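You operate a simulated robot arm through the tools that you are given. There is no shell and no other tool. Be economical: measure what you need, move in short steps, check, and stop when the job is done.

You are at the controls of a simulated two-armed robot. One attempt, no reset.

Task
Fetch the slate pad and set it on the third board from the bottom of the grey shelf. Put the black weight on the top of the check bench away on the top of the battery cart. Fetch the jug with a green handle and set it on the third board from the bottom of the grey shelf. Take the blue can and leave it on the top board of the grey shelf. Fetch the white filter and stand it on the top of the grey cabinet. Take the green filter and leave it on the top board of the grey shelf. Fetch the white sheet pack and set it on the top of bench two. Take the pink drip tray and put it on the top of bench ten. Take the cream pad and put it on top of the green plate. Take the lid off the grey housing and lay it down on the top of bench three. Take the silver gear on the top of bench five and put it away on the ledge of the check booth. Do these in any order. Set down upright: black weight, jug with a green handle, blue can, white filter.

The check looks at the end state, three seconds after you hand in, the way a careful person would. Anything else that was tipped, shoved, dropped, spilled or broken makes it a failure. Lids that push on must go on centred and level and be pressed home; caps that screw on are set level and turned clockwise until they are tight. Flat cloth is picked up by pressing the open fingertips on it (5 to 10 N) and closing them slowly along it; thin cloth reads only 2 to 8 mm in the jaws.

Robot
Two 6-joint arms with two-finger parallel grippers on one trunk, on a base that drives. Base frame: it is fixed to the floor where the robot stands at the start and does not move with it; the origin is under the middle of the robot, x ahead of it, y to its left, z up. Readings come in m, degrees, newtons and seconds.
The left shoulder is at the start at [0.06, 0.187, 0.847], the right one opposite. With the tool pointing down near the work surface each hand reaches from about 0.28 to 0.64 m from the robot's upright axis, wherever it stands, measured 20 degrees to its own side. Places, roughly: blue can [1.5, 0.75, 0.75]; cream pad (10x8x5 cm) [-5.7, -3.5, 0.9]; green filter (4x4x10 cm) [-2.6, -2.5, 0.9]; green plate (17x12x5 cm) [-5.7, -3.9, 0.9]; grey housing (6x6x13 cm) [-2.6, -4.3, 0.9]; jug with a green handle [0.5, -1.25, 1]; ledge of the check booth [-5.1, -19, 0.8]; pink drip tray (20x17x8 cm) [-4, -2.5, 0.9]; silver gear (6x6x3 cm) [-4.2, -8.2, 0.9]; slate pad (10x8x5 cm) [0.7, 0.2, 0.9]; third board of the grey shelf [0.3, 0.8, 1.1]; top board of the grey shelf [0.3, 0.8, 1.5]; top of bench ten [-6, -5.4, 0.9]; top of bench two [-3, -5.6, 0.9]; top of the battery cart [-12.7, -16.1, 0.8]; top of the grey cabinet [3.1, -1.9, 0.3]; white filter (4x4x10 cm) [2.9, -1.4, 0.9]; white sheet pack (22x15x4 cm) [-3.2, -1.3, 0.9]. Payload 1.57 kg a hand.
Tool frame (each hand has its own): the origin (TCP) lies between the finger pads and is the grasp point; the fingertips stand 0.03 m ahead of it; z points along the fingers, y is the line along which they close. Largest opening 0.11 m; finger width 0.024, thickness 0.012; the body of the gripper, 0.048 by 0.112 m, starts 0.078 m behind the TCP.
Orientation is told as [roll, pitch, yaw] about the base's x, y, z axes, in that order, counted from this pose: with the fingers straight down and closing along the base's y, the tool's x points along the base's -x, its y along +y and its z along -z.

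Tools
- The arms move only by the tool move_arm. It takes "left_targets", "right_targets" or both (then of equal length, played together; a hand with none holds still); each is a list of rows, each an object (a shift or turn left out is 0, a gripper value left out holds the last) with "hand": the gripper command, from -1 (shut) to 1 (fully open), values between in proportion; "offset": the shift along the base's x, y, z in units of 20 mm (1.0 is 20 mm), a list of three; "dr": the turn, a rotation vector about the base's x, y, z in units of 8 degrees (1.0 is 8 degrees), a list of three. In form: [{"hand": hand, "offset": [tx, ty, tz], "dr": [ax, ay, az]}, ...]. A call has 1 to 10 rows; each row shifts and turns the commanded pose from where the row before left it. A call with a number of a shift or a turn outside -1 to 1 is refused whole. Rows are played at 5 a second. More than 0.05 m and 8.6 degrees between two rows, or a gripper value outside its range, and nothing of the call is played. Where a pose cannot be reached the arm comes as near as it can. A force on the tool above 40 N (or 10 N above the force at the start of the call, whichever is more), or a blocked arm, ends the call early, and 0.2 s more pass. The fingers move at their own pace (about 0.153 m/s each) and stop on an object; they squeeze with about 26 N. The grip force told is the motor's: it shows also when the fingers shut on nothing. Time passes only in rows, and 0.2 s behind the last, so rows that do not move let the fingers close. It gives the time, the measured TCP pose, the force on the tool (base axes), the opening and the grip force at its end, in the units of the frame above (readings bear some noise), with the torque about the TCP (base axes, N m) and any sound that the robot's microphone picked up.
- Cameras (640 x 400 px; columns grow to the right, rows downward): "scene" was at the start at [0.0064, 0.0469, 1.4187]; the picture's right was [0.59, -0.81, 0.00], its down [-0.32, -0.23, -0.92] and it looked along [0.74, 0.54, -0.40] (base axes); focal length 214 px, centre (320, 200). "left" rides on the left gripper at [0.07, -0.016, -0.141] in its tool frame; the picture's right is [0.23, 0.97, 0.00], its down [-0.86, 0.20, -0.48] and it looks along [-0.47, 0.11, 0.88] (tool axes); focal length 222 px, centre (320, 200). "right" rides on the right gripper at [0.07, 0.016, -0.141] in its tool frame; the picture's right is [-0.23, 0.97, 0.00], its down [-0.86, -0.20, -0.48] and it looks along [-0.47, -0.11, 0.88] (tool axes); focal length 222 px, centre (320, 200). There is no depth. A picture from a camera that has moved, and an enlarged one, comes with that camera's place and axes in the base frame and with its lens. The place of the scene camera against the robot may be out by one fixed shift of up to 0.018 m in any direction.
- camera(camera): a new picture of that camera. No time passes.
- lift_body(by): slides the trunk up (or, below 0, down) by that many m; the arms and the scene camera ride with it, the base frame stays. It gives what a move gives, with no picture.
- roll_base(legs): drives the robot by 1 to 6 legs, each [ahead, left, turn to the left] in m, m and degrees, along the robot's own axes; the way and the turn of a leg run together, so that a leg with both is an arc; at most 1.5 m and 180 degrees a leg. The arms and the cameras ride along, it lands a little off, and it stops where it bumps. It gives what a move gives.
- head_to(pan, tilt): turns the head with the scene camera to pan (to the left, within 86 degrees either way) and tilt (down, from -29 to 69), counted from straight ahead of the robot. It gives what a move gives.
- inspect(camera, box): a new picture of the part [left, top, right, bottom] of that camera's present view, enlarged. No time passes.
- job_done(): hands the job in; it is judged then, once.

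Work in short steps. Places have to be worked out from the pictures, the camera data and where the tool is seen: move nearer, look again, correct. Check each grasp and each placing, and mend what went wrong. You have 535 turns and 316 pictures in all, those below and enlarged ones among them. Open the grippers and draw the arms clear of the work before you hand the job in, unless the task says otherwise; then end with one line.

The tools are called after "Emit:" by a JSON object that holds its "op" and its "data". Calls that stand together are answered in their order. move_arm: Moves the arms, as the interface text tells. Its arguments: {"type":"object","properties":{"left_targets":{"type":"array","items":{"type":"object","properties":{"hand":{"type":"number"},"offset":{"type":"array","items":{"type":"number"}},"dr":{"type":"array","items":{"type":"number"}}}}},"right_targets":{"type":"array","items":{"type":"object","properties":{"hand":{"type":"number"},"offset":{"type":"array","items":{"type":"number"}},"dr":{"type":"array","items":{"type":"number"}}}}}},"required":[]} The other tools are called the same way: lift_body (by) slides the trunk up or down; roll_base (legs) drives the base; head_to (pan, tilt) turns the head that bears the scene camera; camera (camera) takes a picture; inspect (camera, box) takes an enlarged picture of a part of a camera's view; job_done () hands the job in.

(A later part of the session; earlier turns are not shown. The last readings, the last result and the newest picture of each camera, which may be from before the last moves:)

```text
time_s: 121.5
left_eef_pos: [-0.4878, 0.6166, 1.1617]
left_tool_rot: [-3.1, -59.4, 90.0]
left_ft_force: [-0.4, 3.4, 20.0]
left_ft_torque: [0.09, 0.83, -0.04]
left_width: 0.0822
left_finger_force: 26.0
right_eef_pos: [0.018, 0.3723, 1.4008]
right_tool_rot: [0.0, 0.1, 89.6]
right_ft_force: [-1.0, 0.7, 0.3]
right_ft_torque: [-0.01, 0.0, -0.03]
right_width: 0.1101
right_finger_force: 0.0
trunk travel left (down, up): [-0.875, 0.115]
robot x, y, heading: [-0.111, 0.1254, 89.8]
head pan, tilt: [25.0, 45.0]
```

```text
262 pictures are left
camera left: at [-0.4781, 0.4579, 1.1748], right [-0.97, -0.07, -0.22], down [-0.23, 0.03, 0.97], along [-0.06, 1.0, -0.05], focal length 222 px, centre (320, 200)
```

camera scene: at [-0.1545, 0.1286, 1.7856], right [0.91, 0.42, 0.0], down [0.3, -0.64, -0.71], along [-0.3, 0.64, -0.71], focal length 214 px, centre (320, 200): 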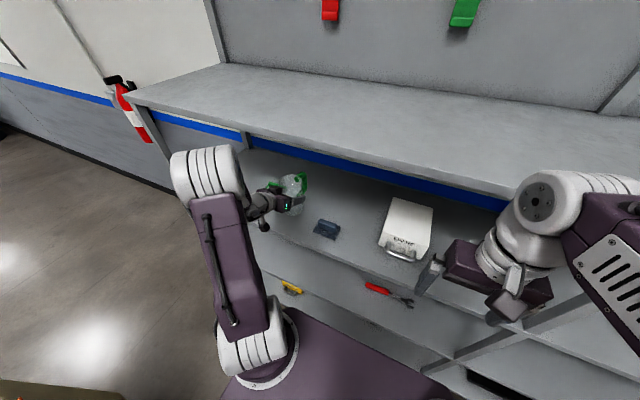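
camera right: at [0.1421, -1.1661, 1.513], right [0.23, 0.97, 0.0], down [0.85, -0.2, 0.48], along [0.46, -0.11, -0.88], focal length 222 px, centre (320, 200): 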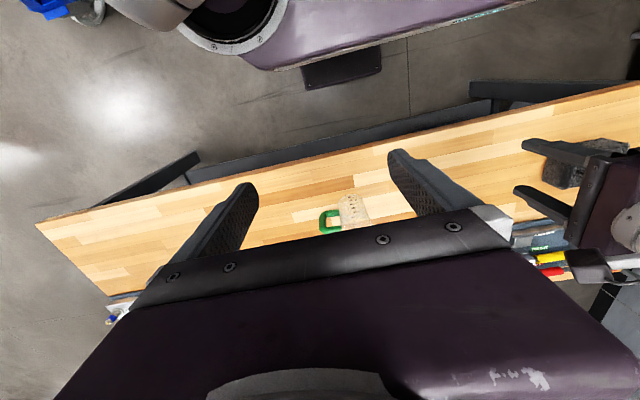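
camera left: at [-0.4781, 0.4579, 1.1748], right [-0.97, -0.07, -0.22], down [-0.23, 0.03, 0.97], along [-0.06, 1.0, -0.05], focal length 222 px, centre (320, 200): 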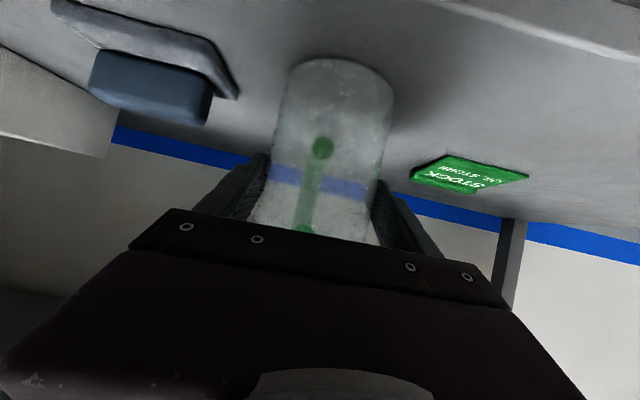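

Firm contact. I'll relieve 3 mm, open slowly, and draw straight back.

Emit:
{"op": "move_arm", "data": {"left_targets": [{"offset": [0, 0, 0.12]}, {"offset": [0, 0, 0]}, {"hand": 0.7}, {"hand": 1}, {"offset": [0, 0, 0]}]}}

Emit:
{"op": "camera", "data": {"camera": "left"}}

```text
time_s: 122.7
left_eef_pos: [-0.4882, 0.6168, 1.1607]
left_tool_rot: [-3.5, -59.0, 90.5]
left_ft_force: [-0.5, 1.1, -0.3]
left_ft_torque: [-0.04, 0.03, -0.01]
left_width: 0.1102
left_finger_force: 0.0
right_eef_pos: [0.018, 0.3744, 1.3998]
right_tool_rot: [-0.2, 0.1, 89.7]
right_ft_force: [-0.7, 1.0, 0.6]
right_ft_torque: [-0.01, -0.01, 0.02]
right_width: 0.1103
right_finger_force: 0.0
trunk travel left (down, up): [-0.875, 0.115]
robot x, y, heading: [-0.1098, 0.125, 89.5]
head pan, tilt: [25.0, 45.0]
```

```text
261 pictures are left
camera left: at [-0.4789, 0.4581, 1.175], right [-0.97, -0.07, -0.23], down [-0.23, 0.04, 0.97], along [-0.06, 1.0, -0.06], focal length 222 px, centre (320, 200)
```

left: 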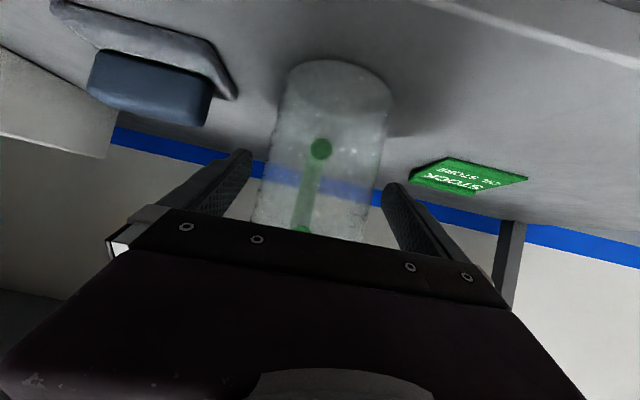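

Released and standing; backing the base straight out.

Emit:
{"op": "roll_base", "data": {"legs": [[-0.3, 0, 0]]}}

Emit:
{"op": "camera", "data": {"camera": "scene"}}

```text
time_s: 124.7
left_eef_pos: [-0.4895, 0.3217, 1.16]
left_tool_rot: [-3.5, -59.0, 90.6]
left_ft_force: [0.4, 0.1, -0.3]
left_ft_torque: [0.02, 0.0, 0.01]
left_width: 0.11
left_finger_force: 0.1
right_eef_pos: [0.0149, 0.0813, 1.3999]
right_tool_rot: [0.0, 0.2, 89.9]
right_ft_force: [0.3, 0.4, 0.2]
right_ft_torque: [0.02, 0.0, -0.01]
right_width: 0.1099
right_finger_force: 0.0
trunk travel left (down, up): [-0.875, 0.115]
robot x, y, heading: [-0.113, -0.1712, 89.5]
head pan, tilt: [25.0, 45.0]
```

```text
260 pictures are left
camera scene: at [-0.1555, -0.1598, 1.7855], right [0.91, 0.42, 0.0], down [0.3, -0.64, -0.71], along [-0.3, 0.64, -0.71], focal length 214 px, centre (320, 200)
```

scene: 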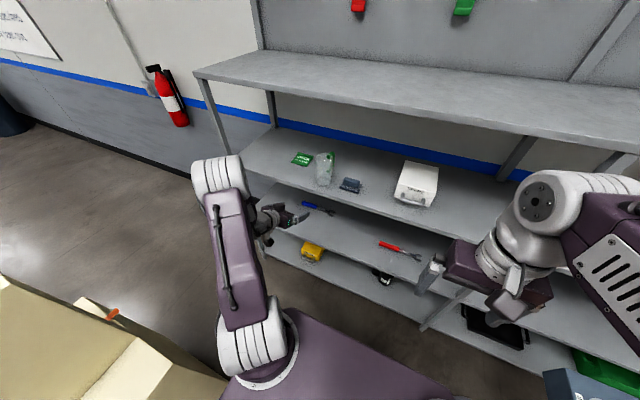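

Jug stands well on the third board. Next, the east side (blue can, white filter), around the bench's south end. First I'll bring the left hand back to pointing down and tuck it in.

Emit:
{"op": "move_arm", "data": {"left_targets": [{"offset": [0.9, -0.8, 0.5], "dr": [-1, 0, 0]}, {"offset": [0.9, -0.8, 0.5], "dr": [-1, 0, 0]}, {"offset": [0.9, -0.8, 0.5], "dr": [-1, 0, 0]}, {"offset": [0.9, -0.8, 0.5], "dr": [-1, 0, 0]}, {"offset": [0.9, -0.8, 0.5], "dr": [-1, 0, 0]}, {"offset": [0.9, -0.8, 0.5], "dr": [-1, 0, 0]}, {"offset": [0.9, -0.8, 0.5], "dr": [-1, 0, 0]}, {"offset": [0.9, -0.8, 0], "dr": [-0.4, 0, 0]}, {"offset": [0, 0, 0]}]}}

Emit:
{"op": "roll_base", "data": {"legs": [[-0.15, 0, 0], [0, 0, -180]]}}

Emit:
{"op": "head_to", "data": {"pan": 0, "tilt": 40}}

Emit:
{"op": "camera", "data": {"camera": "scene"}}

```text
time_s: 126.7
left_eef_pos: [-0.3468, 0.1913, 1.2335]
left_tool_rot: [-2.9, 0.2, 90.3]
left_ft_force: [-0.1, 0.6, 0.4]
left_ft_torque: [-0.03, -0.01, -0.02]
left_width: 0.1099
left_finger_force: 0.0
right_eef_pos: [0.0144, 0.0776, 1.402]
right_tool_rot: [-0.1, 0.1, 89.9]
right_ft_force: [0.0, 0.9, -0.9]
right_ft_torque: [0.02, 0.04, -0.04]
right_width: 0.1099
right_finger_force: 0.0
trunk travel left (down, up): [-0.875, 0.115]
robot x, y, heading: [-0.1107, -0.1694, 89.7]
head pan, tilt: [25.0, 45.0]
```

```text
time_s: 135.4
left_eef_pos: [0.1196, -0.682, 1.2316]
left_tool_rot: [-2.9, 0.2, -90.1]
left_ft_force: [0.1, 0.2, 0.3]
left_ft_torque: [-0.01, -0.01, 0.03]
left_width: 0.1105
left_finger_force: 0.1
right_eef_pos: [-0.2426, -0.5669, 1.4009]
right_tool_rot: [-0.1, 0.1, -90.4]
right_ft_force: [0.1, -0.2, -0.1]
right_ft_torque: [0.01, 0.01, 0.01]
right_width: 0.1102
right_finger_force: 0.0
trunk travel left (down, up): [-0.875, 0.115]
robot x, y, heading: [-0.1176, -0.3145, -90.7]
head pan, tilt: [25.0, 45.0]
```

```text
time_s: 136.3
left_eef_pos: [0.1187, -0.6827, 1.2313]
left_tool_rot: [-3.0, 0.2, -90.0]
left_ft_force: [0.0, -0.2, 0.0]
left_ft_torque: [-0.03, 0.0, -0.01]
left_width: 0.11
left_finger_force: 0.0
right_eef_pos: [-0.2415, -0.5673, 1.4003]
right_tool_rot: [0.0, 0.1, -90.4]
right_ft_force: [-0.4, 0.8, 0.4]
right_ft_torque: [-0.01, -0.02, -0.02]
right_width: 0.1097
right_finger_force: 0.0
trunk travel left (down, up): [-0.875, 0.115]
robot x, y, heading: [-0.1163, -0.3176, -90.2]
head pan, tilt: [0.0, 40.0]
```

```text
259 pictures are left
camera scene: at [-0.1216, -0.352, 1.7928], right [-1.0, 0.01, 0.0], down [0.0, 0.64, -0.77], along [0.0, -0.77, -0.64], focal length 214 px, centre (320, 200)
```

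scene: 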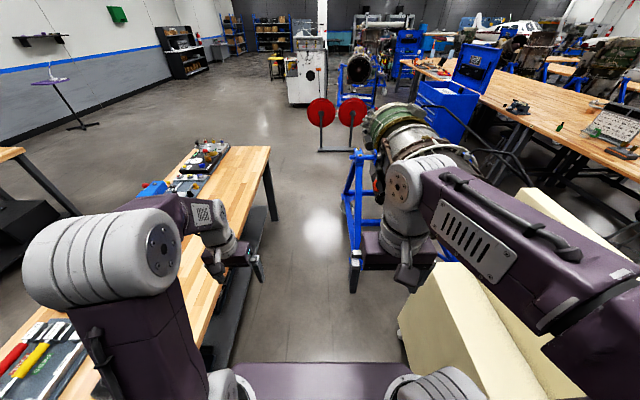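

Passage between the engine stand (x ≈ −0.40) and bench edge (x ≈ 0.335) is clear along x ≈ −0.03. Driving down it past the bench's end and turning east.

Emit:
{"op": "roll_base", "data": {"legs": [[0, 0.085, 0], [1.2, 0, 0], [1.2, 0, 0], [0, 0, 90]]}}

Emit:
{"op": "camera", "data": {"camera": "scene"}}

```text
time_s: 152.6
left_eef_pos: [0.3105, -2.4836, 1.2318]
left_tool_rot: [-2.9, 0.2, 1.0]
left_ft_force: [0.0, 1.2, -0.1]
left_ft_torque: [0.0, -0.02, 0.02]
left_width: 0.1101
left_finger_force: 0.2
right_eef_pos: [0.2003, -2.8462, 1.3994]
right_tool_rot: [-0.1, 0.1, 0.7]
right_ft_force: [0.5, -0.7, -0.3]
right_ft_torque: [0.0, -0.04, 0.03]
right_width: 0.1102
right_finger_force: 0.2
trunk travel left (down, up): [-0.875, 0.115]
robot x, y, heading: [-0.0514, -2.7199, 0.8]
head pan, tilt: [0.0, 40.0]
```

```text
258 pictures are left
camera scene: at [-0.0323, -2.7289, 1.7928], right [0.01, -1.0, 0.0], down [-0.64, -0.01, -0.77], along [0.77, 0.01, -0.64], focal length 214 px, centre (320, 200)
```

scene: 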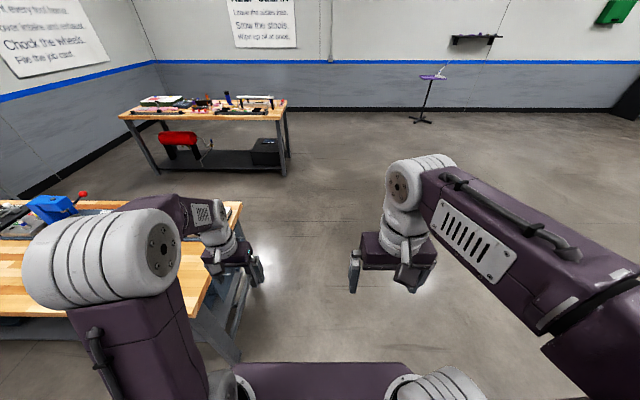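

Now driving east past the bench end and looking at the second table.

Emit:
{"op": "roll_base", "data": {"legs": [[1.5, 0, 0], [0, 0.9, 0]]}}

Emit:
{"op": "head_to", "data": {"pan": 0, "tilt": 35}}

Emit:
{"op": "camera", "data": {"camera": "scene"}}

```text
time_s: 164.4
left_eef_pos: [1.8135, -1.5861, 1.2328]
left_tool_rot: [-2.9, 0.2, 0.2]
left_ft_force: [0.8, -0.6, -0.5]
left_ft_torque: [-0.03, -0.01, 0.0]
left_width: 0.1099
left_finger_force: 0.0
right_eef_pos: [1.6987, -1.9466, 1.4007]
right_tool_rot: [0.0, 0.1, -0.2]
right_ft_force: [0.2, -1.3, 0.9]
right_ft_torque: [0.01, -0.01, 0.0]
right_width: 0.1102
right_finger_force: 0.0
trunk travel left (down, up): [-0.875, 0.115]
robot x, y, heading: [1.4488, -1.8179, -0.2]
head pan, tilt: [0.0, 40.0]
```

```text
time_s: 165.1
left_eef_pos: [1.8147, -1.5849, 1.2324]
left_tool_rot: [-3.0, 0.2, 0.2]
left_ft_force: [0.1, 0.2, -0.3]
left_ft_torque: [-0.06, 0.03, 0.01]
left_width: 0.11
left_finger_force: 0.0
right_eef_pos: [1.6987, -1.9463, 1.4007]
right_tool_rot: [-0.1, 0.2, -0.2]
right_ft_force: [0.6, 0.6, 0.5]
right_ft_torque: [0.02, -0.01, -0.02]
right_width: 0.11
right_finger_force: 0.0
trunk travel left (down, up): [-0.875, 0.115]
robot x, y, heading: [1.4544, -1.8196, -0.2]
head pan, tilt: [0.0, 35.0]
```

```text
257 pictures are left
camera scene: at [1.4712, -1.8252, 1.8004], right [0.0, -1.0, 0.0], down [-0.57, 0.0, -0.82], along [0.82, 0.0, -0.57], focal length 214 px, centre (320, 200)
```

scene: 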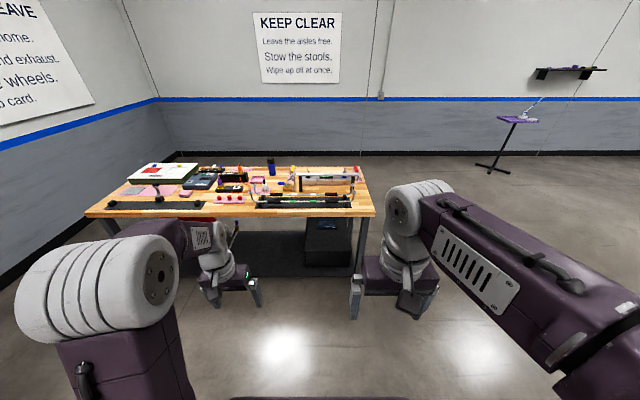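

Emit:
{"op": "inspect", "data": {"camera": "scene", "box": [90, 140, 400, 280]}}

```text
2.06 times, centred on (245, 210) of scene
camera zoom: at [1.4712, -1.8252, 1.8004], right [0.0, -1.0, 0.0], down [-0.57, 0.0, -0.82], along [0.82, 0.0, -0.57], focal length 443 px, centre (475, 179)
```

zoom: 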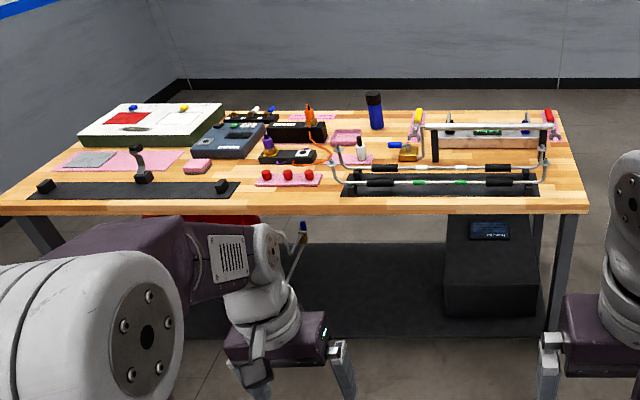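

The white filter stands near [2.88, −1.405]. The dark box under the table's south end fits the "grey cabinet" position; I'll zoom in on both.

Emit:
{"op": "inspect", "data": {"camera": "scene", "box": [290, 200, 380, 300]}}

Emit:
{"op": "inspect", "data": {"camera": "scene", "box": [230, 150, 320, 210]}}

```text
4.00 times, centred on (335, 250) of scene
camera zoom: at [1.4712, -1.8252, 1.8004], right [0.0, -1.0, 0.0], down [-0.57, 0.0, -0.82], along [0.82, 0.0, -0.57], focal length 858 px, centre (260, 0)
```

zoom: 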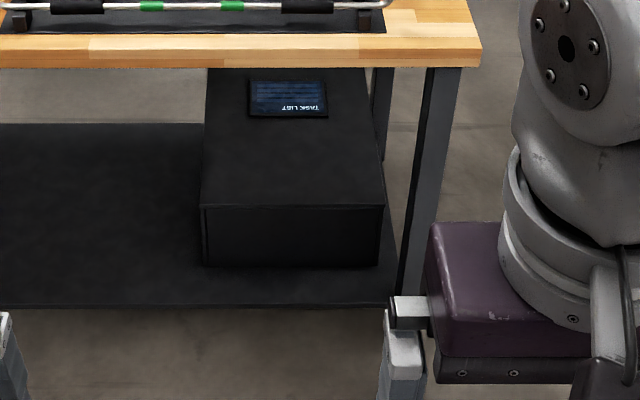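

```text
6.67 times, centred on (275, 180) of scene
camera zoom: at [1.4712, -1.8252, 1.8004], right [0.0, -1.0, 0.0], down [-0.57, 0.0, -0.82], along [0.82, 0.0, -0.57], focal length 1430 px, centre (620, 333)
```

zoom: 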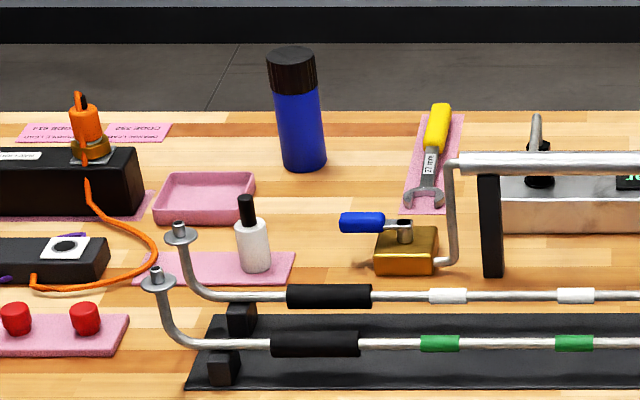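

The filter is a white body with a black stem on a pink mat; I'll pick it from above with the left hand. I'll drive up to the table at about [2.28, −1.62].

Emit:
{"op": "roll_base", "data": {"legs": [[0.83, 0.2, 0]]}}

Emit:
{"op": "camera", "data": {"camera": "left"}}

Emit:
{"op": "camera", "data": {"camera": "scene"}}

```text
time_s: 169.6
left_eef_pos: [2.6347, -1.3838, 1.2323]
left_tool_rot: [-3.0, 0.2, 0.7]
left_ft_force: [-0.8, 0.5, 0.7]
left_ft_torque: [0.01, 0.02, -0.01]
left_width: 0.1101
left_finger_force: 0.0
right_eef_pos: [2.5213, -1.746, 1.4014]
right_tool_rot: [-0.1, 0.0, 0.2]
right_ft_force: [-0.2, -0.7, -0.1]
right_ft_torque: [-0.01, -0.05, 0.02]
right_width: 0.1099
right_finger_force: 0.1
trunk travel left (down, up): [-0.875, 0.115]
robot x, y, heading: [2.2745, -1.6164, 0.2]
head pan, tilt: [0.0, 35.0]
```

```text
253 pictures are left
camera left: at [2.565, -1.3943, 1.3749], right [-0.24, 0.97, -0.05], down [0.85, 0.23, 0.47], along [0.46, 0.07, -0.88], focal length 222 px, centre (320, 200)
```

left: 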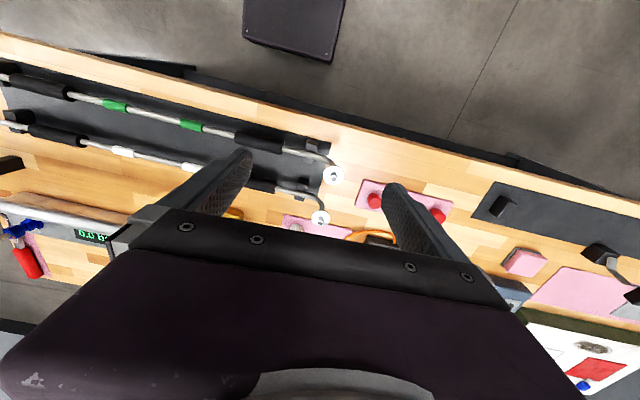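

```text
252 pictures are left
camera scene: at [2.2927, -1.6267, 1.8004], right [0.0, -1.0, 0.0], down [-0.57, 0.0, -0.82], along [0.82, 0.0, -0.57], focal length 214 px, centre (320, 200)
```

scene: 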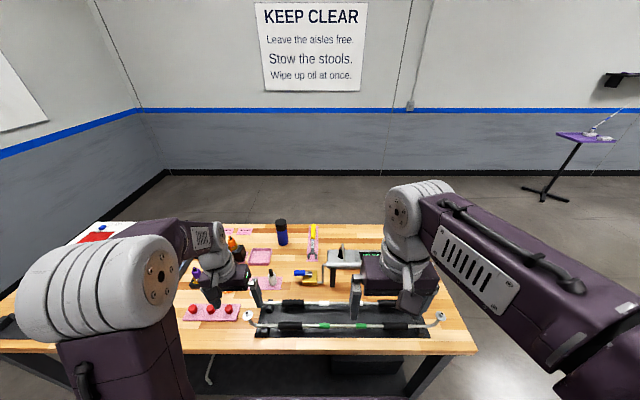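

Filter confirmed at [2.888, −1.407]. I'll drive 0.1 closer, extend the hand over it (partly closed) and level the tool.

Emit:
{"op": "roll_base", "data": {"legs": [[0.1, 0, 0]]}}

Emit:
{"op": "move_arm", "data": {"left_targets": [{"offset": [1, -0.15, -0.5], "dr": [0.38, 0, 0], "hand": 0.3}, {"offset": [1, -0.15, -0.5]}, {"offset": [1, -0.15, -0.5]}, {"offset": [1, -0.15, -0.5]}, {"offset": [1, -0.15, -0.5]}, {"offset": [1, -0.15, -0.5]}, {"offset": [1, -0.15, -0.5]}, {"offset": [0.65, -0.1, -0.5]}, {"offset": [0, 0, 0]}]}}

Emit:
{"op": "camera", "data": {"camera": "left"}}

```text
time_s: 170.7
left_eef_pos: [2.7303, -1.383, 1.2337]
left_tool_rot: [-3.0, -0.2, 0.6]
left_ft_force: [-0.6, 0.0, -0.4]
left_ft_torque: [-0.01, -0.04, 0.03]
left_width: 0.1098
left_finger_force: 0.1
right_eef_pos: [2.6168, -1.7448, 1.4019]
right_tool_rot: [0.0, -0.2, 0.1]
right_ft_force: [0.3, 0.0, 0.9]
right_ft_torque: [0.0, -0.07, 0.03]
right_width: 0.1098
right_finger_force: 0.1
trunk travel left (down, up): [-0.875, 0.115]
robot x, y, heading: [2.3754, -1.6206, 0.5]
head pan, tilt: [0.0, 35.0]
```

```text
time_s: 172.7
left_eef_pos: [2.8886, -1.4058, 1.1504]
left_tool_rot: [-0.1, 0.0, 0.5]
left_ft_force: [0.3, -0.1, -0.5]
left_ft_torque: [-0.03, -0.03, 0.01]
left_width: 0.0716
left_finger_force: 0.2
right_eef_pos: [2.6229, -1.7456, 1.4013]
right_tool_rot: [-0.1, 0.0, 0.2]
right_ft_force: [0.2, 0.1, -0.9]
right_ft_torque: [-0.01, -0.02, 0.01]
right_width: 0.11
right_finger_force: 0.1
trunk travel left (down, up): [-0.875, 0.115]
robot x, y, heading: [2.3723, -1.6206, 0.3]
head pan, tilt: [0.0, 35.0]
```

```text
251 pictures are left
camera left: at [2.8194, -1.4239, 1.2934], right [-0.24, 0.97, 0.0], down [0.85, 0.21, 0.48], along [0.46, 0.11, -0.88], focal length 222 px, centre (320, 200)
```

left: 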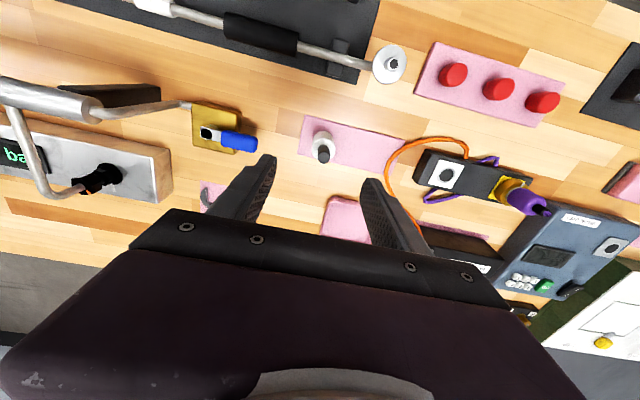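

The wrist view gives the filter at [2.905, −1.399]. I'll correct and lower the trunk 0.13.

Emit:
{"op": "move_arm", "data": {"left_targets": [{"offset": [0.8, 0.35, 0]}, {"offset": [0, 0, 0]}]}}

Emit:
{"op": "lift_body", "data": {"by": -0.13}}

Emit:
{"op": "camera", "data": {"camera": "left"}}

```text
time_s: 173.3
left_eef_pos: [2.9059, -1.3989, 1.1523]
left_tool_rot: [0.0, 0.1, 0.8]
left_ft_force: [-0.4, 0.1, 0.0]
left_ft_torque: [0.0, 0.02, -0.03]
left_width: 0.0714
left_finger_force: 0.0
right_eef_pos: [2.6234, -1.7443, 1.4006]
right_tool_rot: [-0.2, 0.1, 0.1]
right_ft_force: [0.7, -0.7, 0.2]
right_ft_torque: [0.01, 0.04, -0.02]
right_width: 0.1099
right_finger_force: 0.0
trunk travel left (down, up): [-0.875, 0.115]
robot x, y, heading: [2.377, -1.6187, 0.3]
head pan, tilt: [0.0, 35.0]
```

```text
time_s: 174.9
left_eef_pos: [2.9053, -1.3987, 1.0218]
left_tool_rot: [0.1, 0.1, 0.7]
left_ft_force: [-0.3, 0.1, -0.6]
left_ft_torque: [0.01, -0.01, 0.0]
left_width: 0.0716
left_finger_force: 0.1
right_eef_pos: [2.6228, -1.7456, 1.2719]
right_tool_rot: [-0.2, 0.1, 0.3]
right_ft_force: [0.6, -0.6, 0.1]
right_ft_torque: [-0.01, -0.01, 0.02]
right_width: 0.1098
right_finger_force: 0.1
trunk travel left (down, up): [-0.745, 0.245]
robot x, y, heading: [2.3752, -1.6201, 0.1]
head pan, tilt: [0.0, 35.0]
```

```text
250 pictures are left
camera left: at [2.8359, -1.4173, 1.1641], right [-0.24, 0.97, 0.0], down [0.85, 0.21, 0.48], along [0.46, 0.11, -0.88], focal length 222 px, centre (320, 200)
```

left: 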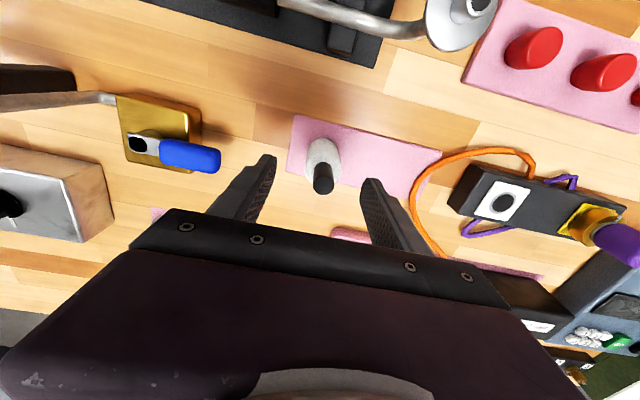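

Aligned. Lowering the hand 7.5 cm around the body and closing.

Emit:
{"op": "move_arm", "data": {"left_targets": [{"offset": [0.2, 0.1, -1]}, {"offset": [0, 0, -1]}, {"offset": [0, 0, -1]}, {"offset": [0, 0, -0.8]}, {"offset": [0, 0, 0]}]}}

Emit:
{"op": "camera", "data": {"camera": "left"}}

```text
time_s: 176.1
left_eef_pos: [2.9092, -1.3983, 0.9474]
left_tool_rot: [0.1, 0.0, 0.7]
left_ft_force: [0.2, 1.2, 0.6]
left_ft_torque: [-0.01, -0.01, -0.02]
left_width: 0.0713
left_finger_force: 0.0
right_eef_pos: [2.6232, -1.7455, 1.2716]
right_tool_rot: [-0.1, 0.1, 0.2]
right_ft_force: [-0.4, 0.4, -0.4]
right_ft_torque: [-0.02, -0.03, 0.02]
right_width: 0.1101
right_finger_force: 0.1
trunk travel left (down, up): [-0.745, 0.245]
robot x, y, heading: [2.376, -1.62, 0.3]
head pan, tilt: [0.0, 35.0]
```

```text
249 pictures are left
camera left: at [2.8393, -1.4156, 1.0879], right [-0.24, 0.97, 0.0], down [0.85, 0.21, 0.48], along [0.46, 0.11, -0.88], focal length 222 px, centre (320, 200)
```

left: 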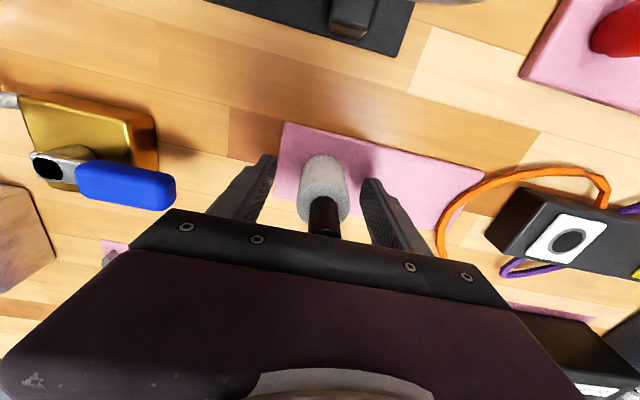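

The body sits between the fingers; closing.

Emit:
{"op": "move_arm", "data": {"left_targets": [{"hand": 0}, {"hand": -1}, {"offset": [0, 0, 0]}, {"offset": [0, 0, 0]}]}}

Emit:
{"op": "lift_body", "data": {"by": 0.1}}

Emit:
{"op": "camera", "data": {"camera": "left"}}

```text
time_s: 177.1
left_eef_pos: [2.9083, -1.3965, 0.945]
left_tool_rot: [0.2, 0.2, 0.7]
left_ft_force: [-0.3, -0.4, 0.3]
left_ft_torque: [0.0, 0.0, 0.0]
left_width: 0.036
left_finger_force: 26.1
right_eef_pos: [2.6239, -1.7449, 1.2703]
right_tool_rot: [0.0, 0.1, 0.2]
right_ft_force: [0.9, 0.2, -0.7]
right_ft_torque: [0.01, 0.01, -0.03]
right_width: 0.1101
right_finger_force: 0.0
trunk travel left (down, up): [-0.745, 0.245]
robot x, y, heading: [2.3741, -1.6153, 0.0]
head pan, tilt: [0.0, 35.0]
```

```text
time_s: 178.4
left_eef_pos: [2.908, -1.3979, 1.0469]
left_tool_rot: [0.0, 0.0, 0.6]
left_ft_force: [0.6, -0.6, -0.6]
left_ft_torque: [-0.01, 0.01, 0.01]
left_width: 0.036
left_finger_force: 25.4
right_eef_pos: [2.6227, -1.7449, 1.3707]
right_tool_rot: [-0.2, 0.1, 0.2]
right_ft_force: [-0.6, -0.1, 0.1]
right_ft_torque: [0.01, -0.04, -0.01]
right_width: 0.1098
right_finger_force: 0.0
trunk travel left (down, up): [-0.845, 0.145]
robot x, y, heading: [2.3732, -1.6201, 0.3]
head pan, tilt: [0.0, 35.0]
```

```text
248 pictures are left
camera left: at [2.8395, -1.4155, 1.1878], right [-0.24, 0.97, 0.0], down [0.85, 0.21, 0.48], along [0.46, 0.11, -0.88], focal length 222 px, centre (320, 200)
```

left: 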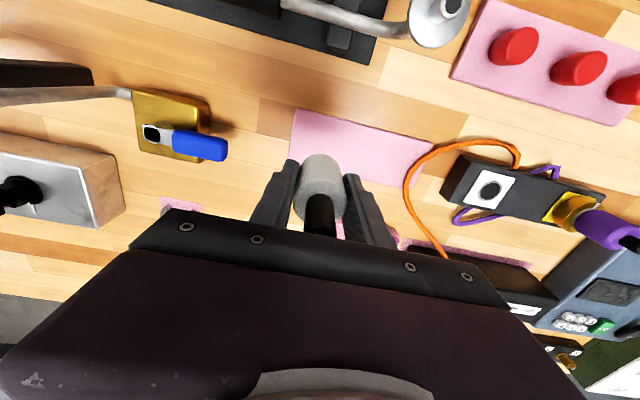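

Held upright (36 mm). I'll raise, back off from the table, and strafe to y ≈ −2.13 in front of the cabinet's end.

Emit:
{"op": "lift_body", "data": {"by": 0.1}}

Emit:
{"op": "roll_base", "data": {"legs": [[-0.6, 0, 0], [0, -0.5, 0]]}}

Emit:
{"op": "move_arm", "data": {"left_targets": [{"offset": [0, 0, 1]}, {"offset": [0, 0, 1]}, {"offset": [0, 0, 1]}, {"offset": [0, 0, 1]}, {"offset": [0, 0, 0.5]}, {"offset": [0, 0, 0]}, {"offset": [0, 0, 0]}, {"offset": [0, 0, 0]}, {"offset": [0, 0, 0]}, {"offset": [0, 0, 0]}], "right_targets": [{"offset": [0, -1, -1]}, {"offset": [0, -1, -1]}, {"offset": [0, -1, -1]}, {"offset": [0, -1, 0]}, {"offset": [0, -1, 0]}, {"offset": [0, -1, 0]}, {"offset": [0, -1, 0]}, {"offset": [0, -1, 0]}, {"offset": [0, -1, 0]}, {"offset": [0, -1, 0]}]}}

Emit:
{"op": "camera", "data": {"camera": "scene"}}

```text
time_s: 179.7
left_eef_pos: [2.9086, -1.3979, 1.1462]
left_tool_rot: [0.1, 0.1, 0.7]
left_ft_force: [0.3, -0.8, -0.4]
left_ft_torque: [-0.02, 0.0, 0.0]
left_width: 0.0357
left_finger_force: 25.8
right_eef_pos: [2.6234, -1.7467, 1.4699]
right_tool_rot: [-0.1, 0.1, 0.1]
right_ft_force: [-0.6, 0.4, -0.1]
right_ft_torque: [-0.01, 0.02, -0.04]
right_width: 0.1098
right_finger_force: 0.1
trunk travel left (down, up): [-0.945, 0.045]
robot x, y, heading: [2.3768, -1.6122, -0.3]
head pan, tilt: [0.0, 35.0]
```

```text
time_s: 185.7
left_eef_pos: [2.3113, -1.8921, 1.1454]
left_tool_rot: [-0.2, 0.1, 1.0]
left_ft_force: [0.2, -0.1, -0.1]
left_ft_torque: [0.0, 0.01, 0.01]
left_width: 0.0358
left_finger_force: 25.6
right_eef_pos: [2.0278, -2.2431, 1.4712]
right_tool_rot: [-0.3, 0.2, 0.6]
right_ft_force: [-0.7, 0.3, -0.5]
right_ft_torque: [-0.01, -0.02, 0.05]
right_width: 0.11
right_finger_force: 0.0
trunk travel left (down, up): [-0.945, 0.045]
robot x, y, heading: [1.7797, -2.1209, 0.3]
head pan, tilt: [0.0, 35.0]
```

```text
time_s: 187.9
left_eef_pos: [2.3102, -1.8949, 1.2356]
left_tool_rot: [0.0, 0.3, 1.0]
left_ft_force: [0.0, 0.5, -1.2]
left_ft_torque: [-0.02, 0.02, -0.05]
left_width: 0.0353
left_finger_force: 26.2
right_eef_pos: [2.0337, -2.4449, 1.4102]
right_tool_rot: [0.1, 0.1, 0.6]
right_ft_force: [0.7, -0.7, -0.2]
right_ft_torque: [0.01, -0.03, 0.01]
right_width: 0.1102
right_finger_force: 0.0
right hand out of reach, approached as far as the arm can: row 1
trunk travel left (down, up): [-0.945, 0.045]
robot x, y, heading: [1.7787, -2.1187, 0.7]
head pan, tilt: [0.0, 35.0]
```

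```text
247 pictures are left
camera scene: at [1.798, -2.1282, 1.8704], right [0.01, -1.0, 0.0], down [-0.57, -0.01, -0.82], along [0.82, 0.01, -0.57], focal length 214 px, centre (320, 200)
```

scene: 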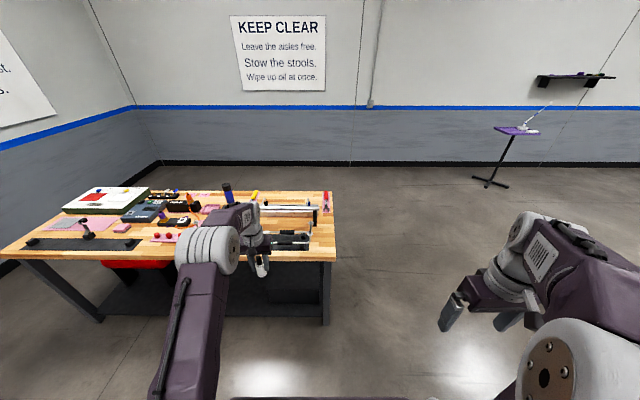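

Lowering the trunk 0.81 m here in the open, then viewing the way under the table.

Emit:
{"op": "lift_body", "data": {"by": -0.81}}

Emit:
{"op": "head_to", "data": {"pan": 10, "tilt": 30}}

Emit:
{"op": "camera", "data": {"camera": "scene"}}

Emit:
{"op": "camera", "data": {"camera": "left"}}

```text
refused: -0.81 is not a number from -0.4 to 0.4
```

```text
time_s: 188.6
left_eef_pos: [2.3099, -1.8957, 1.2369]
left_tool_rot: [0.1, 0.0, 1.1]
left_ft_force: [0.2, 0.7, -0.8]
left_ft_torque: [0.01, 0.0, 0.04]
left_width: 0.0356
left_finger_force: 25.6
right_eef_pos: [2.0334, -2.4447, 1.4113]
right_tool_rot: [-0.1, 0.0, 0.6]
right_ft_force: [0.4, 0.1, -0.4]
right_ft_torque: [0.01, -0.02, 0.0]
right_width: 0.1099
right_finger_force: 0.1
trunk travel left (down, up): [-0.945, 0.045]
robot x, y, heading: [1.7779, -2.1197, 0.4]
head pan, tilt: [10.0, 30.0]
```

```text
246 pictures are left
camera scene: at [1.7984, -2.1117, 1.8782], right [0.18, -0.98, 0.0], down [-0.49, -0.09, -0.87], along [0.85, 0.16, -0.5], focal length 214 px, centre (320, 200)
```

scene: 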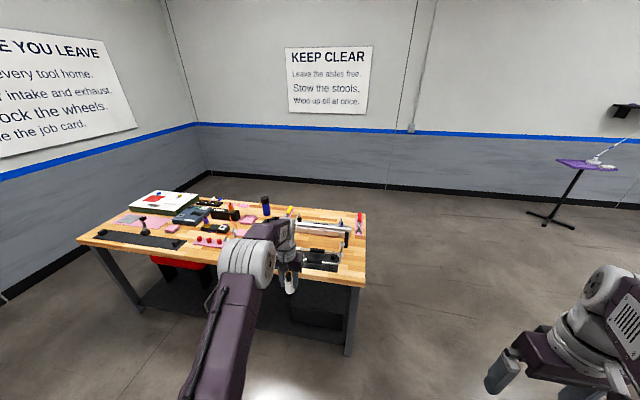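

```text
245 pictures are left
camera left: at [2.2419, -1.9137, 1.3779], right [-0.24, 0.97, 0.0], down [0.85, 0.21, 0.48], along [0.46, 0.12, -0.88], focal length 222 px, centre (320, 200)
```

left: 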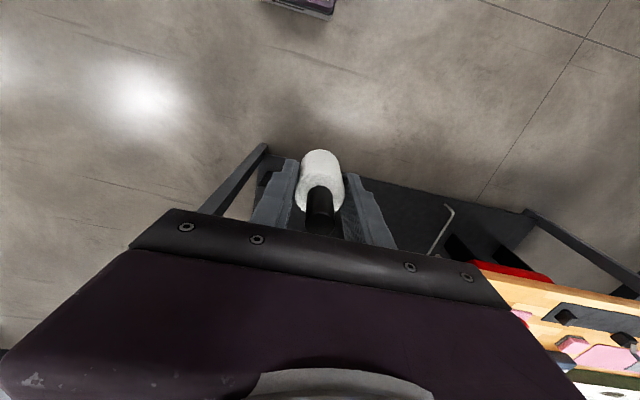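

The lift takes at most 0.4 per call, so I'll do it in two calls.

Emit:
{"op": "lift_body", "data": {"by": -0.4}}

Emit:
{"op": "lift_body", "data": {"by": -0.4}}

Emit:
{"op": "camera", "data": {"camera": "scene"}}

Emit:
{"op": "camera", "data": {"camera": "left"}}

```text
time_s: 192.4
left_eef_pos: [2.3109, -1.8955, 0.836]
left_tool_rot: [0.1, 0.1, 1.0]
left_ft_force: [-0.9, -0.3, -0.2]
left_ft_torque: [0.01, -0.03, 0.02]
left_width: 0.0349
left_finger_force: 25.6
right_eef_pos: [2.0327, -2.4432, 1.0115]
right_tool_rot: [0.0, 0.2, 0.6]
right_ft_force: [0.2, -0.4, 0.3]
right_ft_torque: [0.03, -0.03, 0.01]
right_width: 0.1099
right_finger_force: 0.0
trunk travel left (down, up): [-0.545, 0.445]
robot x, y, heading: [1.7765, -2.1154, 1.0]
head pan, tilt: [10.0, 30.0]
```

```text
time_s: 196.3
left_eef_pos: [2.3103, -1.8936, 0.4352]
left_tool_rot: [0.0, 0.0, 1.0]
left_ft_force: [-0.1, 0.5, -0.2]
left_ft_torque: [0.0, 0.0, 0.04]
left_width: 0.0351
left_finger_force: 25.5
right_eef_pos: [2.0329, -2.4437, 0.6104]
right_tool_rot: [-0.1, 0.1, 0.6]
right_ft_force: [0.6, -0.8, -0.1]
right_ft_torque: [-0.02, 0.0, 0.01]
right_width: 0.11
right_finger_force: 0.1
trunk travel left (down, up): [-0.145, 0.845]
robot x, y, heading: [1.7769, -2.1222, 0.7]
head pan, tilt: [10.0, 30.0]
```

```text
244 pictures are left
camera scene: at [1.7981, -2.1113, 1.0782], right [0.18, -0.98, 0.0], down [-0.49, -0.09, -0.87], along [0.85, 0.16, -0.5], focal length 214 px, centre (320, 200)
```

scene: 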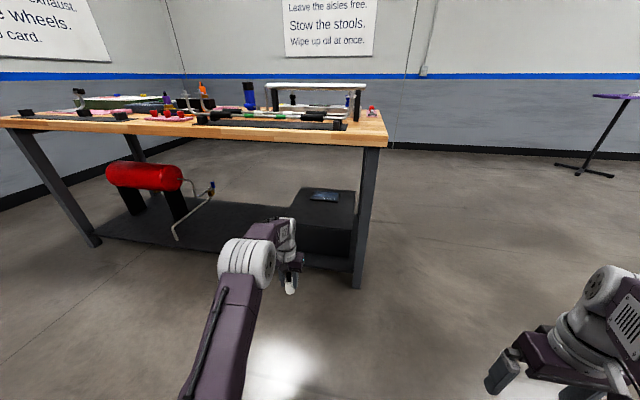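

```text
243 pictures are left
camera left: at [2.2416, -1.9134, 0.5779], right [-0.24, 0.97, 0.0], down [0.85, 0.21, 0.48], along [0.46, 0.12, -0.88], focal length 222 px, centre (320, 200)
```

left: 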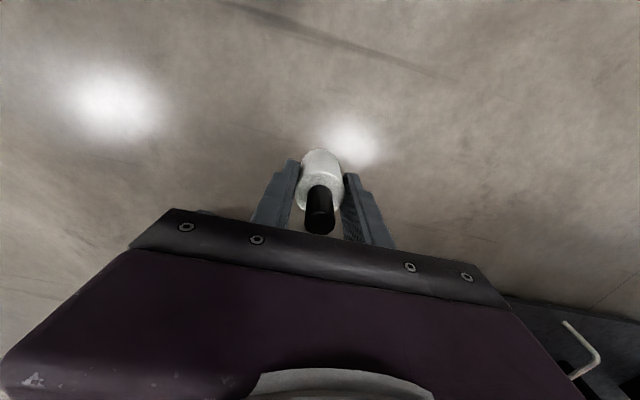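

The path under the table is open: leg near [2.67, −2.16], box top at z 0.3 from y −1.73 to −2.13. I'll drop 5 cm more and drive in slowly, in two legs.

Emit:
{"op": "lift_body", "data": {"by": -0.045}}

Emit:
{"op": "roll_base", "data": {"legs": [[0.4, 0, -0.7]]}}

Emit:
{"op": "camera", "data": {"camera": "scene"}}

Emit:
{"op": "camera", "data": {"camera": "left"}}

```text
time_s: 197.1
left_eef_pos: [2.3098, -1.8945, 0.3913]
left_tool_rot: [0.1, 0.1, 1.0]
left_ft_force: [-1.0, 0.7, -0.8]
left_ft_torque: [0.0, 0.01, 0.01]
left_width: 0.035
left_finger_force: 26.1
right_eef_pos: [2.0324, -2.4439, 0.5656]
right_tool_rot: [0.0, 0.1, 0.6]
right_ft_force: [0.1, 0.5, 0.2]
right_ft_torque: [-0.02, -0.01, -0.01]
right_width: 0.1099
right_finger_force: 0.1
trunk travel left (down, up): [-0.1, 0.89]
robot x, y, heading: [1.7778, -2.1205, 0.7]
head pan, tilt: [10.0, 30.0]
```

```text
time_s: 199.7
left_eef_pos: [2.7159, -1.8973, 0.3916]
left_tool_rot: [0.2, 0.2, 0.5]
left_ft_force: [-0.4, 0.2, -0.5]
left_ft_torque: [-0.03, 0.0, -0.01]
left_width: 0.0348
left_finger_force: 26.3
right_eef_pos: [2.4345, -2.4445, 0.5655]
right_tool_rot: [-0.1, 0.1, 0.0]
right_ft_force: [0.2, 0.4, -0.9]
right_ft_torque: [0.02, -0.01, -0.03]
right_width: 0.1097
right_finger_force: 0.1
trunk travel left (down, up): [-0.1, 0.89]
robot x, y, heading: [2.1792, -2.1194, -0.1]
head pan, tilt: [10.0, 30.0]
```

```text
242 pictures are left
camera scene: at [2.2019, -2.1094, 1.0332], right [0.17, -0.98, 0.0], down [-0.49, -0.09, -0.87], along [0.85, 0.15, -0.5], focal length 214 px, centre (320, 200)
```

scene: 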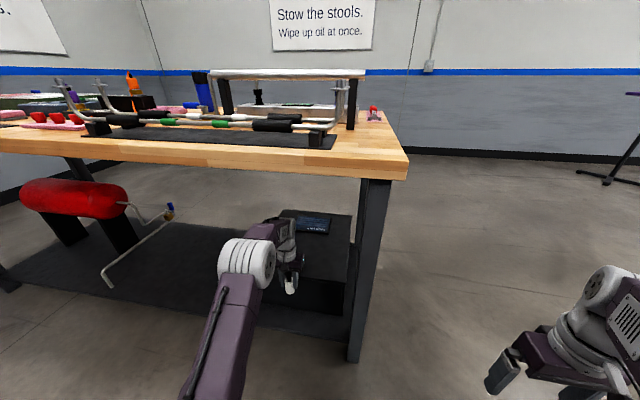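

```text
241 pictures are left
camera left: at [2.6472, -1.9156, 0.5329], right [-0.24, 0.97, 0.0], down [0.85, 0.21, 0.48], along [0.46, 0.11, -0.88], focal length 222 px, centre (320, 200)
```

left: 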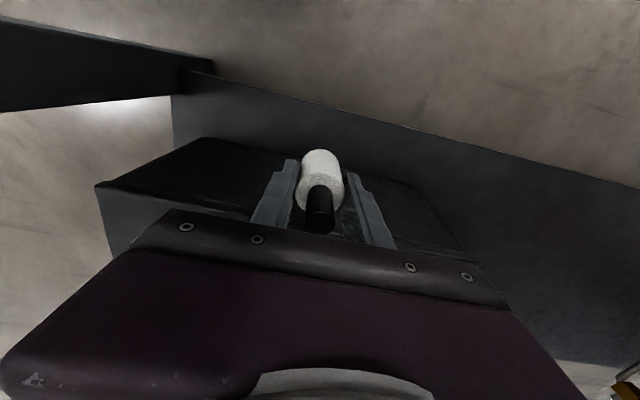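

Everything's clear; driving the remaining 0.19 m.

Emit:
{"op": "roll_base", "data": {"legs": [[0.185, 0, 0]]}}

Emit:
{"op": "camera", "data": {"camera": "scene"}}

Emit:
{"op": "camera", "data": {"camera": "left"}}

```text
time_s: 201.2
left_eef_pos: [2.9018, -1.8968, 0.3906]
left_tool_rot: [0.1, 0.1, 0.5]
left_ft_force: [0.5, -0.1, 0.3]
left_ft_torque: [-0.02, 0.01, 0.05]
left_width: 0.0
left_finger_force: 21.0
right_eef_pos: [2.6202, -2.4441, 0.5664]
right_tool_rot: [-0.1, 0.1, 0.1]
right_ft_force: [-0.7, 0.4, -0.5]
right_ft_torque: [0.0, -0.02, -0.01]
right_width: 0.1101
right_finger_force: 0.0
trunk travel left (down, up): [-0.1, 0.89]
robot x, y, heading: [2.3648, -2.1161, 0.2]
head pan, tilt: [10.0, 30.0]
```

```text
240 pictures are left
camera scene: at [2.3875, -2.1093, 1.0332], right [0.17, -0.98, 0.0], down [-0.49, -0.09, -0.87], along [0.85, 0.15, -0.5], focal length 214 px, centre (320, 200)
```

scene: 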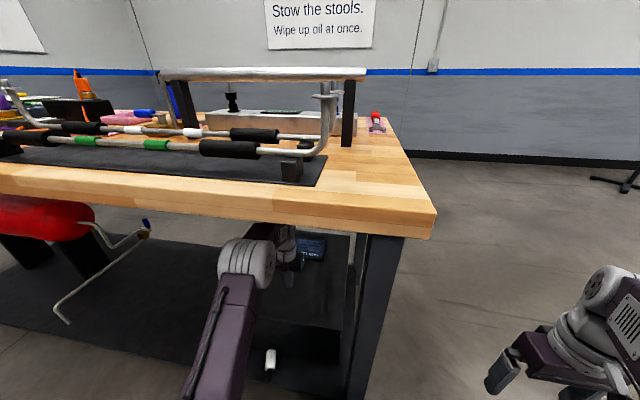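

```text
239 pictures are left
camera left: at [2.8327, -1.9152, 0.5329], right [-0.24, 0.97, 0.0], down [0.85, 0.21, 0.48], along [0.46, 0.11, -0.88], focal length 222 px, centre (320, 200)
```

left: 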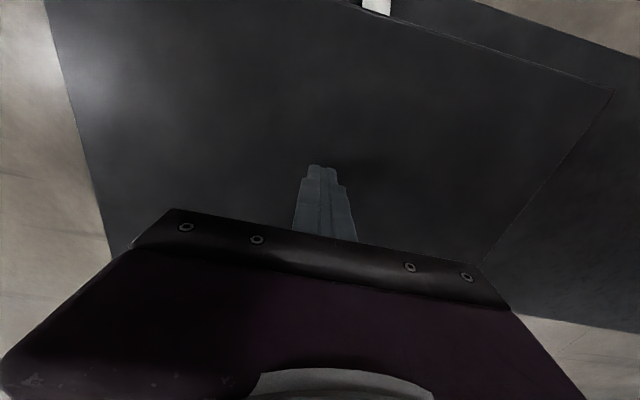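

The gripper is empty (width 0): the filter caught the box's front edge and came out. I'll look at where it lies.

Emit:
{"op": "inspect", "data": {"camera": "scene", "box": [200, 300, 360, 400]}}

Emit:
{"op": "inspect", "data": {"camera": "left", "box": [300, 0, 460, 100]}}

```text
4.00 times, centred on (280, 350) of scene
camera zoom: at [2.3875, -2.1093, 1.0332], right [0.17, -0.98, 0.0], down [-0.49, -0.09, -0.87], along [0.85, 0.15, -0.5], focal length 858 px, centre (480, -400)
```

zoom: 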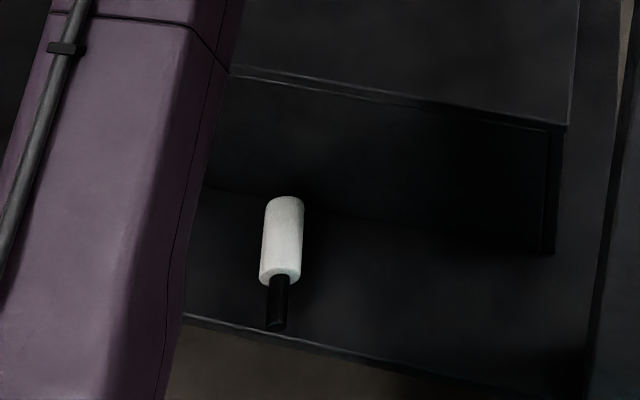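

```text
4.00 times, centred on (380, 50) of left
camera zoom: at [2.8327, -1.9152, 0.5329], right [-0.24, 0.97, 0.0], down [0.85, 0.21, 0.48], along [0.46, 0.11, -0.88], focal length 888 px, centre (80, 800)
```

zoom: 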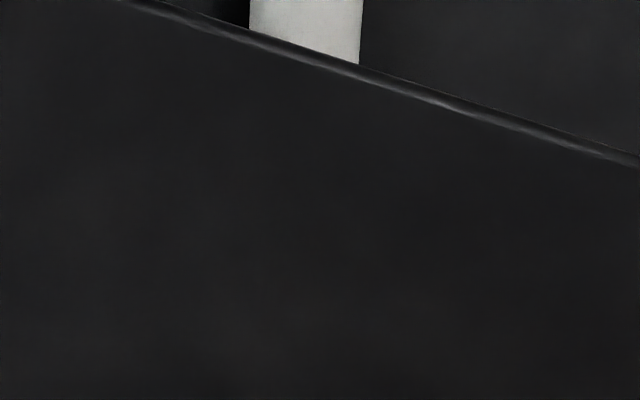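

The filter lies on its side on the under-shelf at about [2.73, −1.867], stem towards me. I'll back out. To stand it up again I need the grasp yaw turned 180° before pitching forward, so I'll test the wrist's yaw range in free space.

Emit:
{"op": "roll_base", "data": {"legs": [[-0.5, 0, 0]]}}

Emit:
{"op": "move_arm", "data": {"left_targets": [{"dr": [0, 0, 1], "offset": [-0.5, 0, 0.5], "hand": -0.3}, {"dr": [0, 0, 1], "offset": [-0.5, 0, 0.5]}, {"dr": [0, 0, 1], "offset": [-0.5, 0, 0.5]}, {"dr": [0, 0, 1], "offset": [-0.5, 0, 0.5]}, {"dr": [0, 0, 1], "offset": [-0.5, 0, 0.5]}, {"dr": [0, 0, 1], "offset": [-0.5, 0, 0.5]}, {"dr": [0, 0, 1], "offset": [-0.5, 0, 0]}, {"dr": [0, 0, 1], "offset": [-0.5, 0, 0]}, {"dr": [0, 0, 1], "offset": [-0.5, 0, 0]}, {"dr": [0, 0, 1], "offset": [-0.5, 0, 0]}]}}

Emit:
{"op": "move_arm", "data": {"left_targets": [{"dr": [0, 0, 1]}, {"dr": [0, 0, 1]}, {"dr": [0, 0, 1]}, {"dr": [0, 0, 1]}, {"dr": [0, 0, 1]}, {"dr": [0, 0, 1]}, {"dr": [0, 0, 1]}, {"dr": [0, 0, 1]}, {"dr": [0, 0, 1]}, {"dr": [0, 0, 1]}]}}

```text
time_s: 204.1
left_eef_pos: [2.3985, -1.8983, 0.3912]
left_tool_rot: [0.2, 0.1, 0.4]
left_ft_force: [-0.3, -0.3, 0.0]
left_ft_torque: [0.03, 0.02, 0.0]
left_width: 0.0002
left_finger_force: 21.5
right_eef_pos: [2.1159, -2.4442, 0.5674]
right_tool_rot: [-0.1, 0.1, 0.0]
right_ft_force: [0.0, -0.4, 0.3]
right_ft_torque: [0.02, -0.04, 0.02]
right_width: 0.11
right_finger_force: 0.1
trunk travel left (down, up): [-0.1, 0.89]
robot x, y, heading: [1.8626, -2.1175, -0.0]
head pan, tilt: [10.0, 30.0]
```

```text
time_s: 206.3
left_eef_pos: [2.2984, -1.8995, 0.4505]
left_tool_rot: [0.1, 0.0, 80.6]
left_ft_force: [-0.1, 0.3, 0.4]
left_ft_torque: [-0.01, -0.01, -0.04]
left_width: 0.0384
left_finger_force: 0.0
right_eef_pos: [2.1155, -2.4448, 0.5661]
right_tool_rot: [-0.1, 0.1, 0.1]
right_ft_force: [0.5, -0.3, 0.5]
right_ft_torque: [0.01, 0.02, -0.02]
right_width: 0.1098
right_finger_force: 0.0
trunk travel left (down, up): [-0.1, 0.89]
robot x, y, heading: [1.8642, -2.1157, 0.0]
head pan, tilt: [10.0, 30.0]
```

```text
time_s: 208.5
left_eef_pos: [2.2994, -1.8984, 0.4515]
left_tool_rot: [0.2, 0.1, 160.7]
left_ft_force: [-0.1, 0.5, -0.6]
left_ft_torque: [-0.01, -0.01, -0.01]
left_width: 0.0383
left_finger_force: 0.1
right_eef_pos: [2.1156, -2.4447, 0.5665]
right_tool_rot: [-0.1, 0.2, -0.1]
right_ft_force: [0.4, 0.2, -0.7]
right_ft_torque: [-0.02, 0.0, -0.02]
right_width: 0.11
right_finger_force: 0.0
trunk travel left (down, up): [-0.1, 0.89]
robot x, y, heading: [1.8631, -2.1172, -0.0]
head pan, tilt: [10.0, 30.0]
```

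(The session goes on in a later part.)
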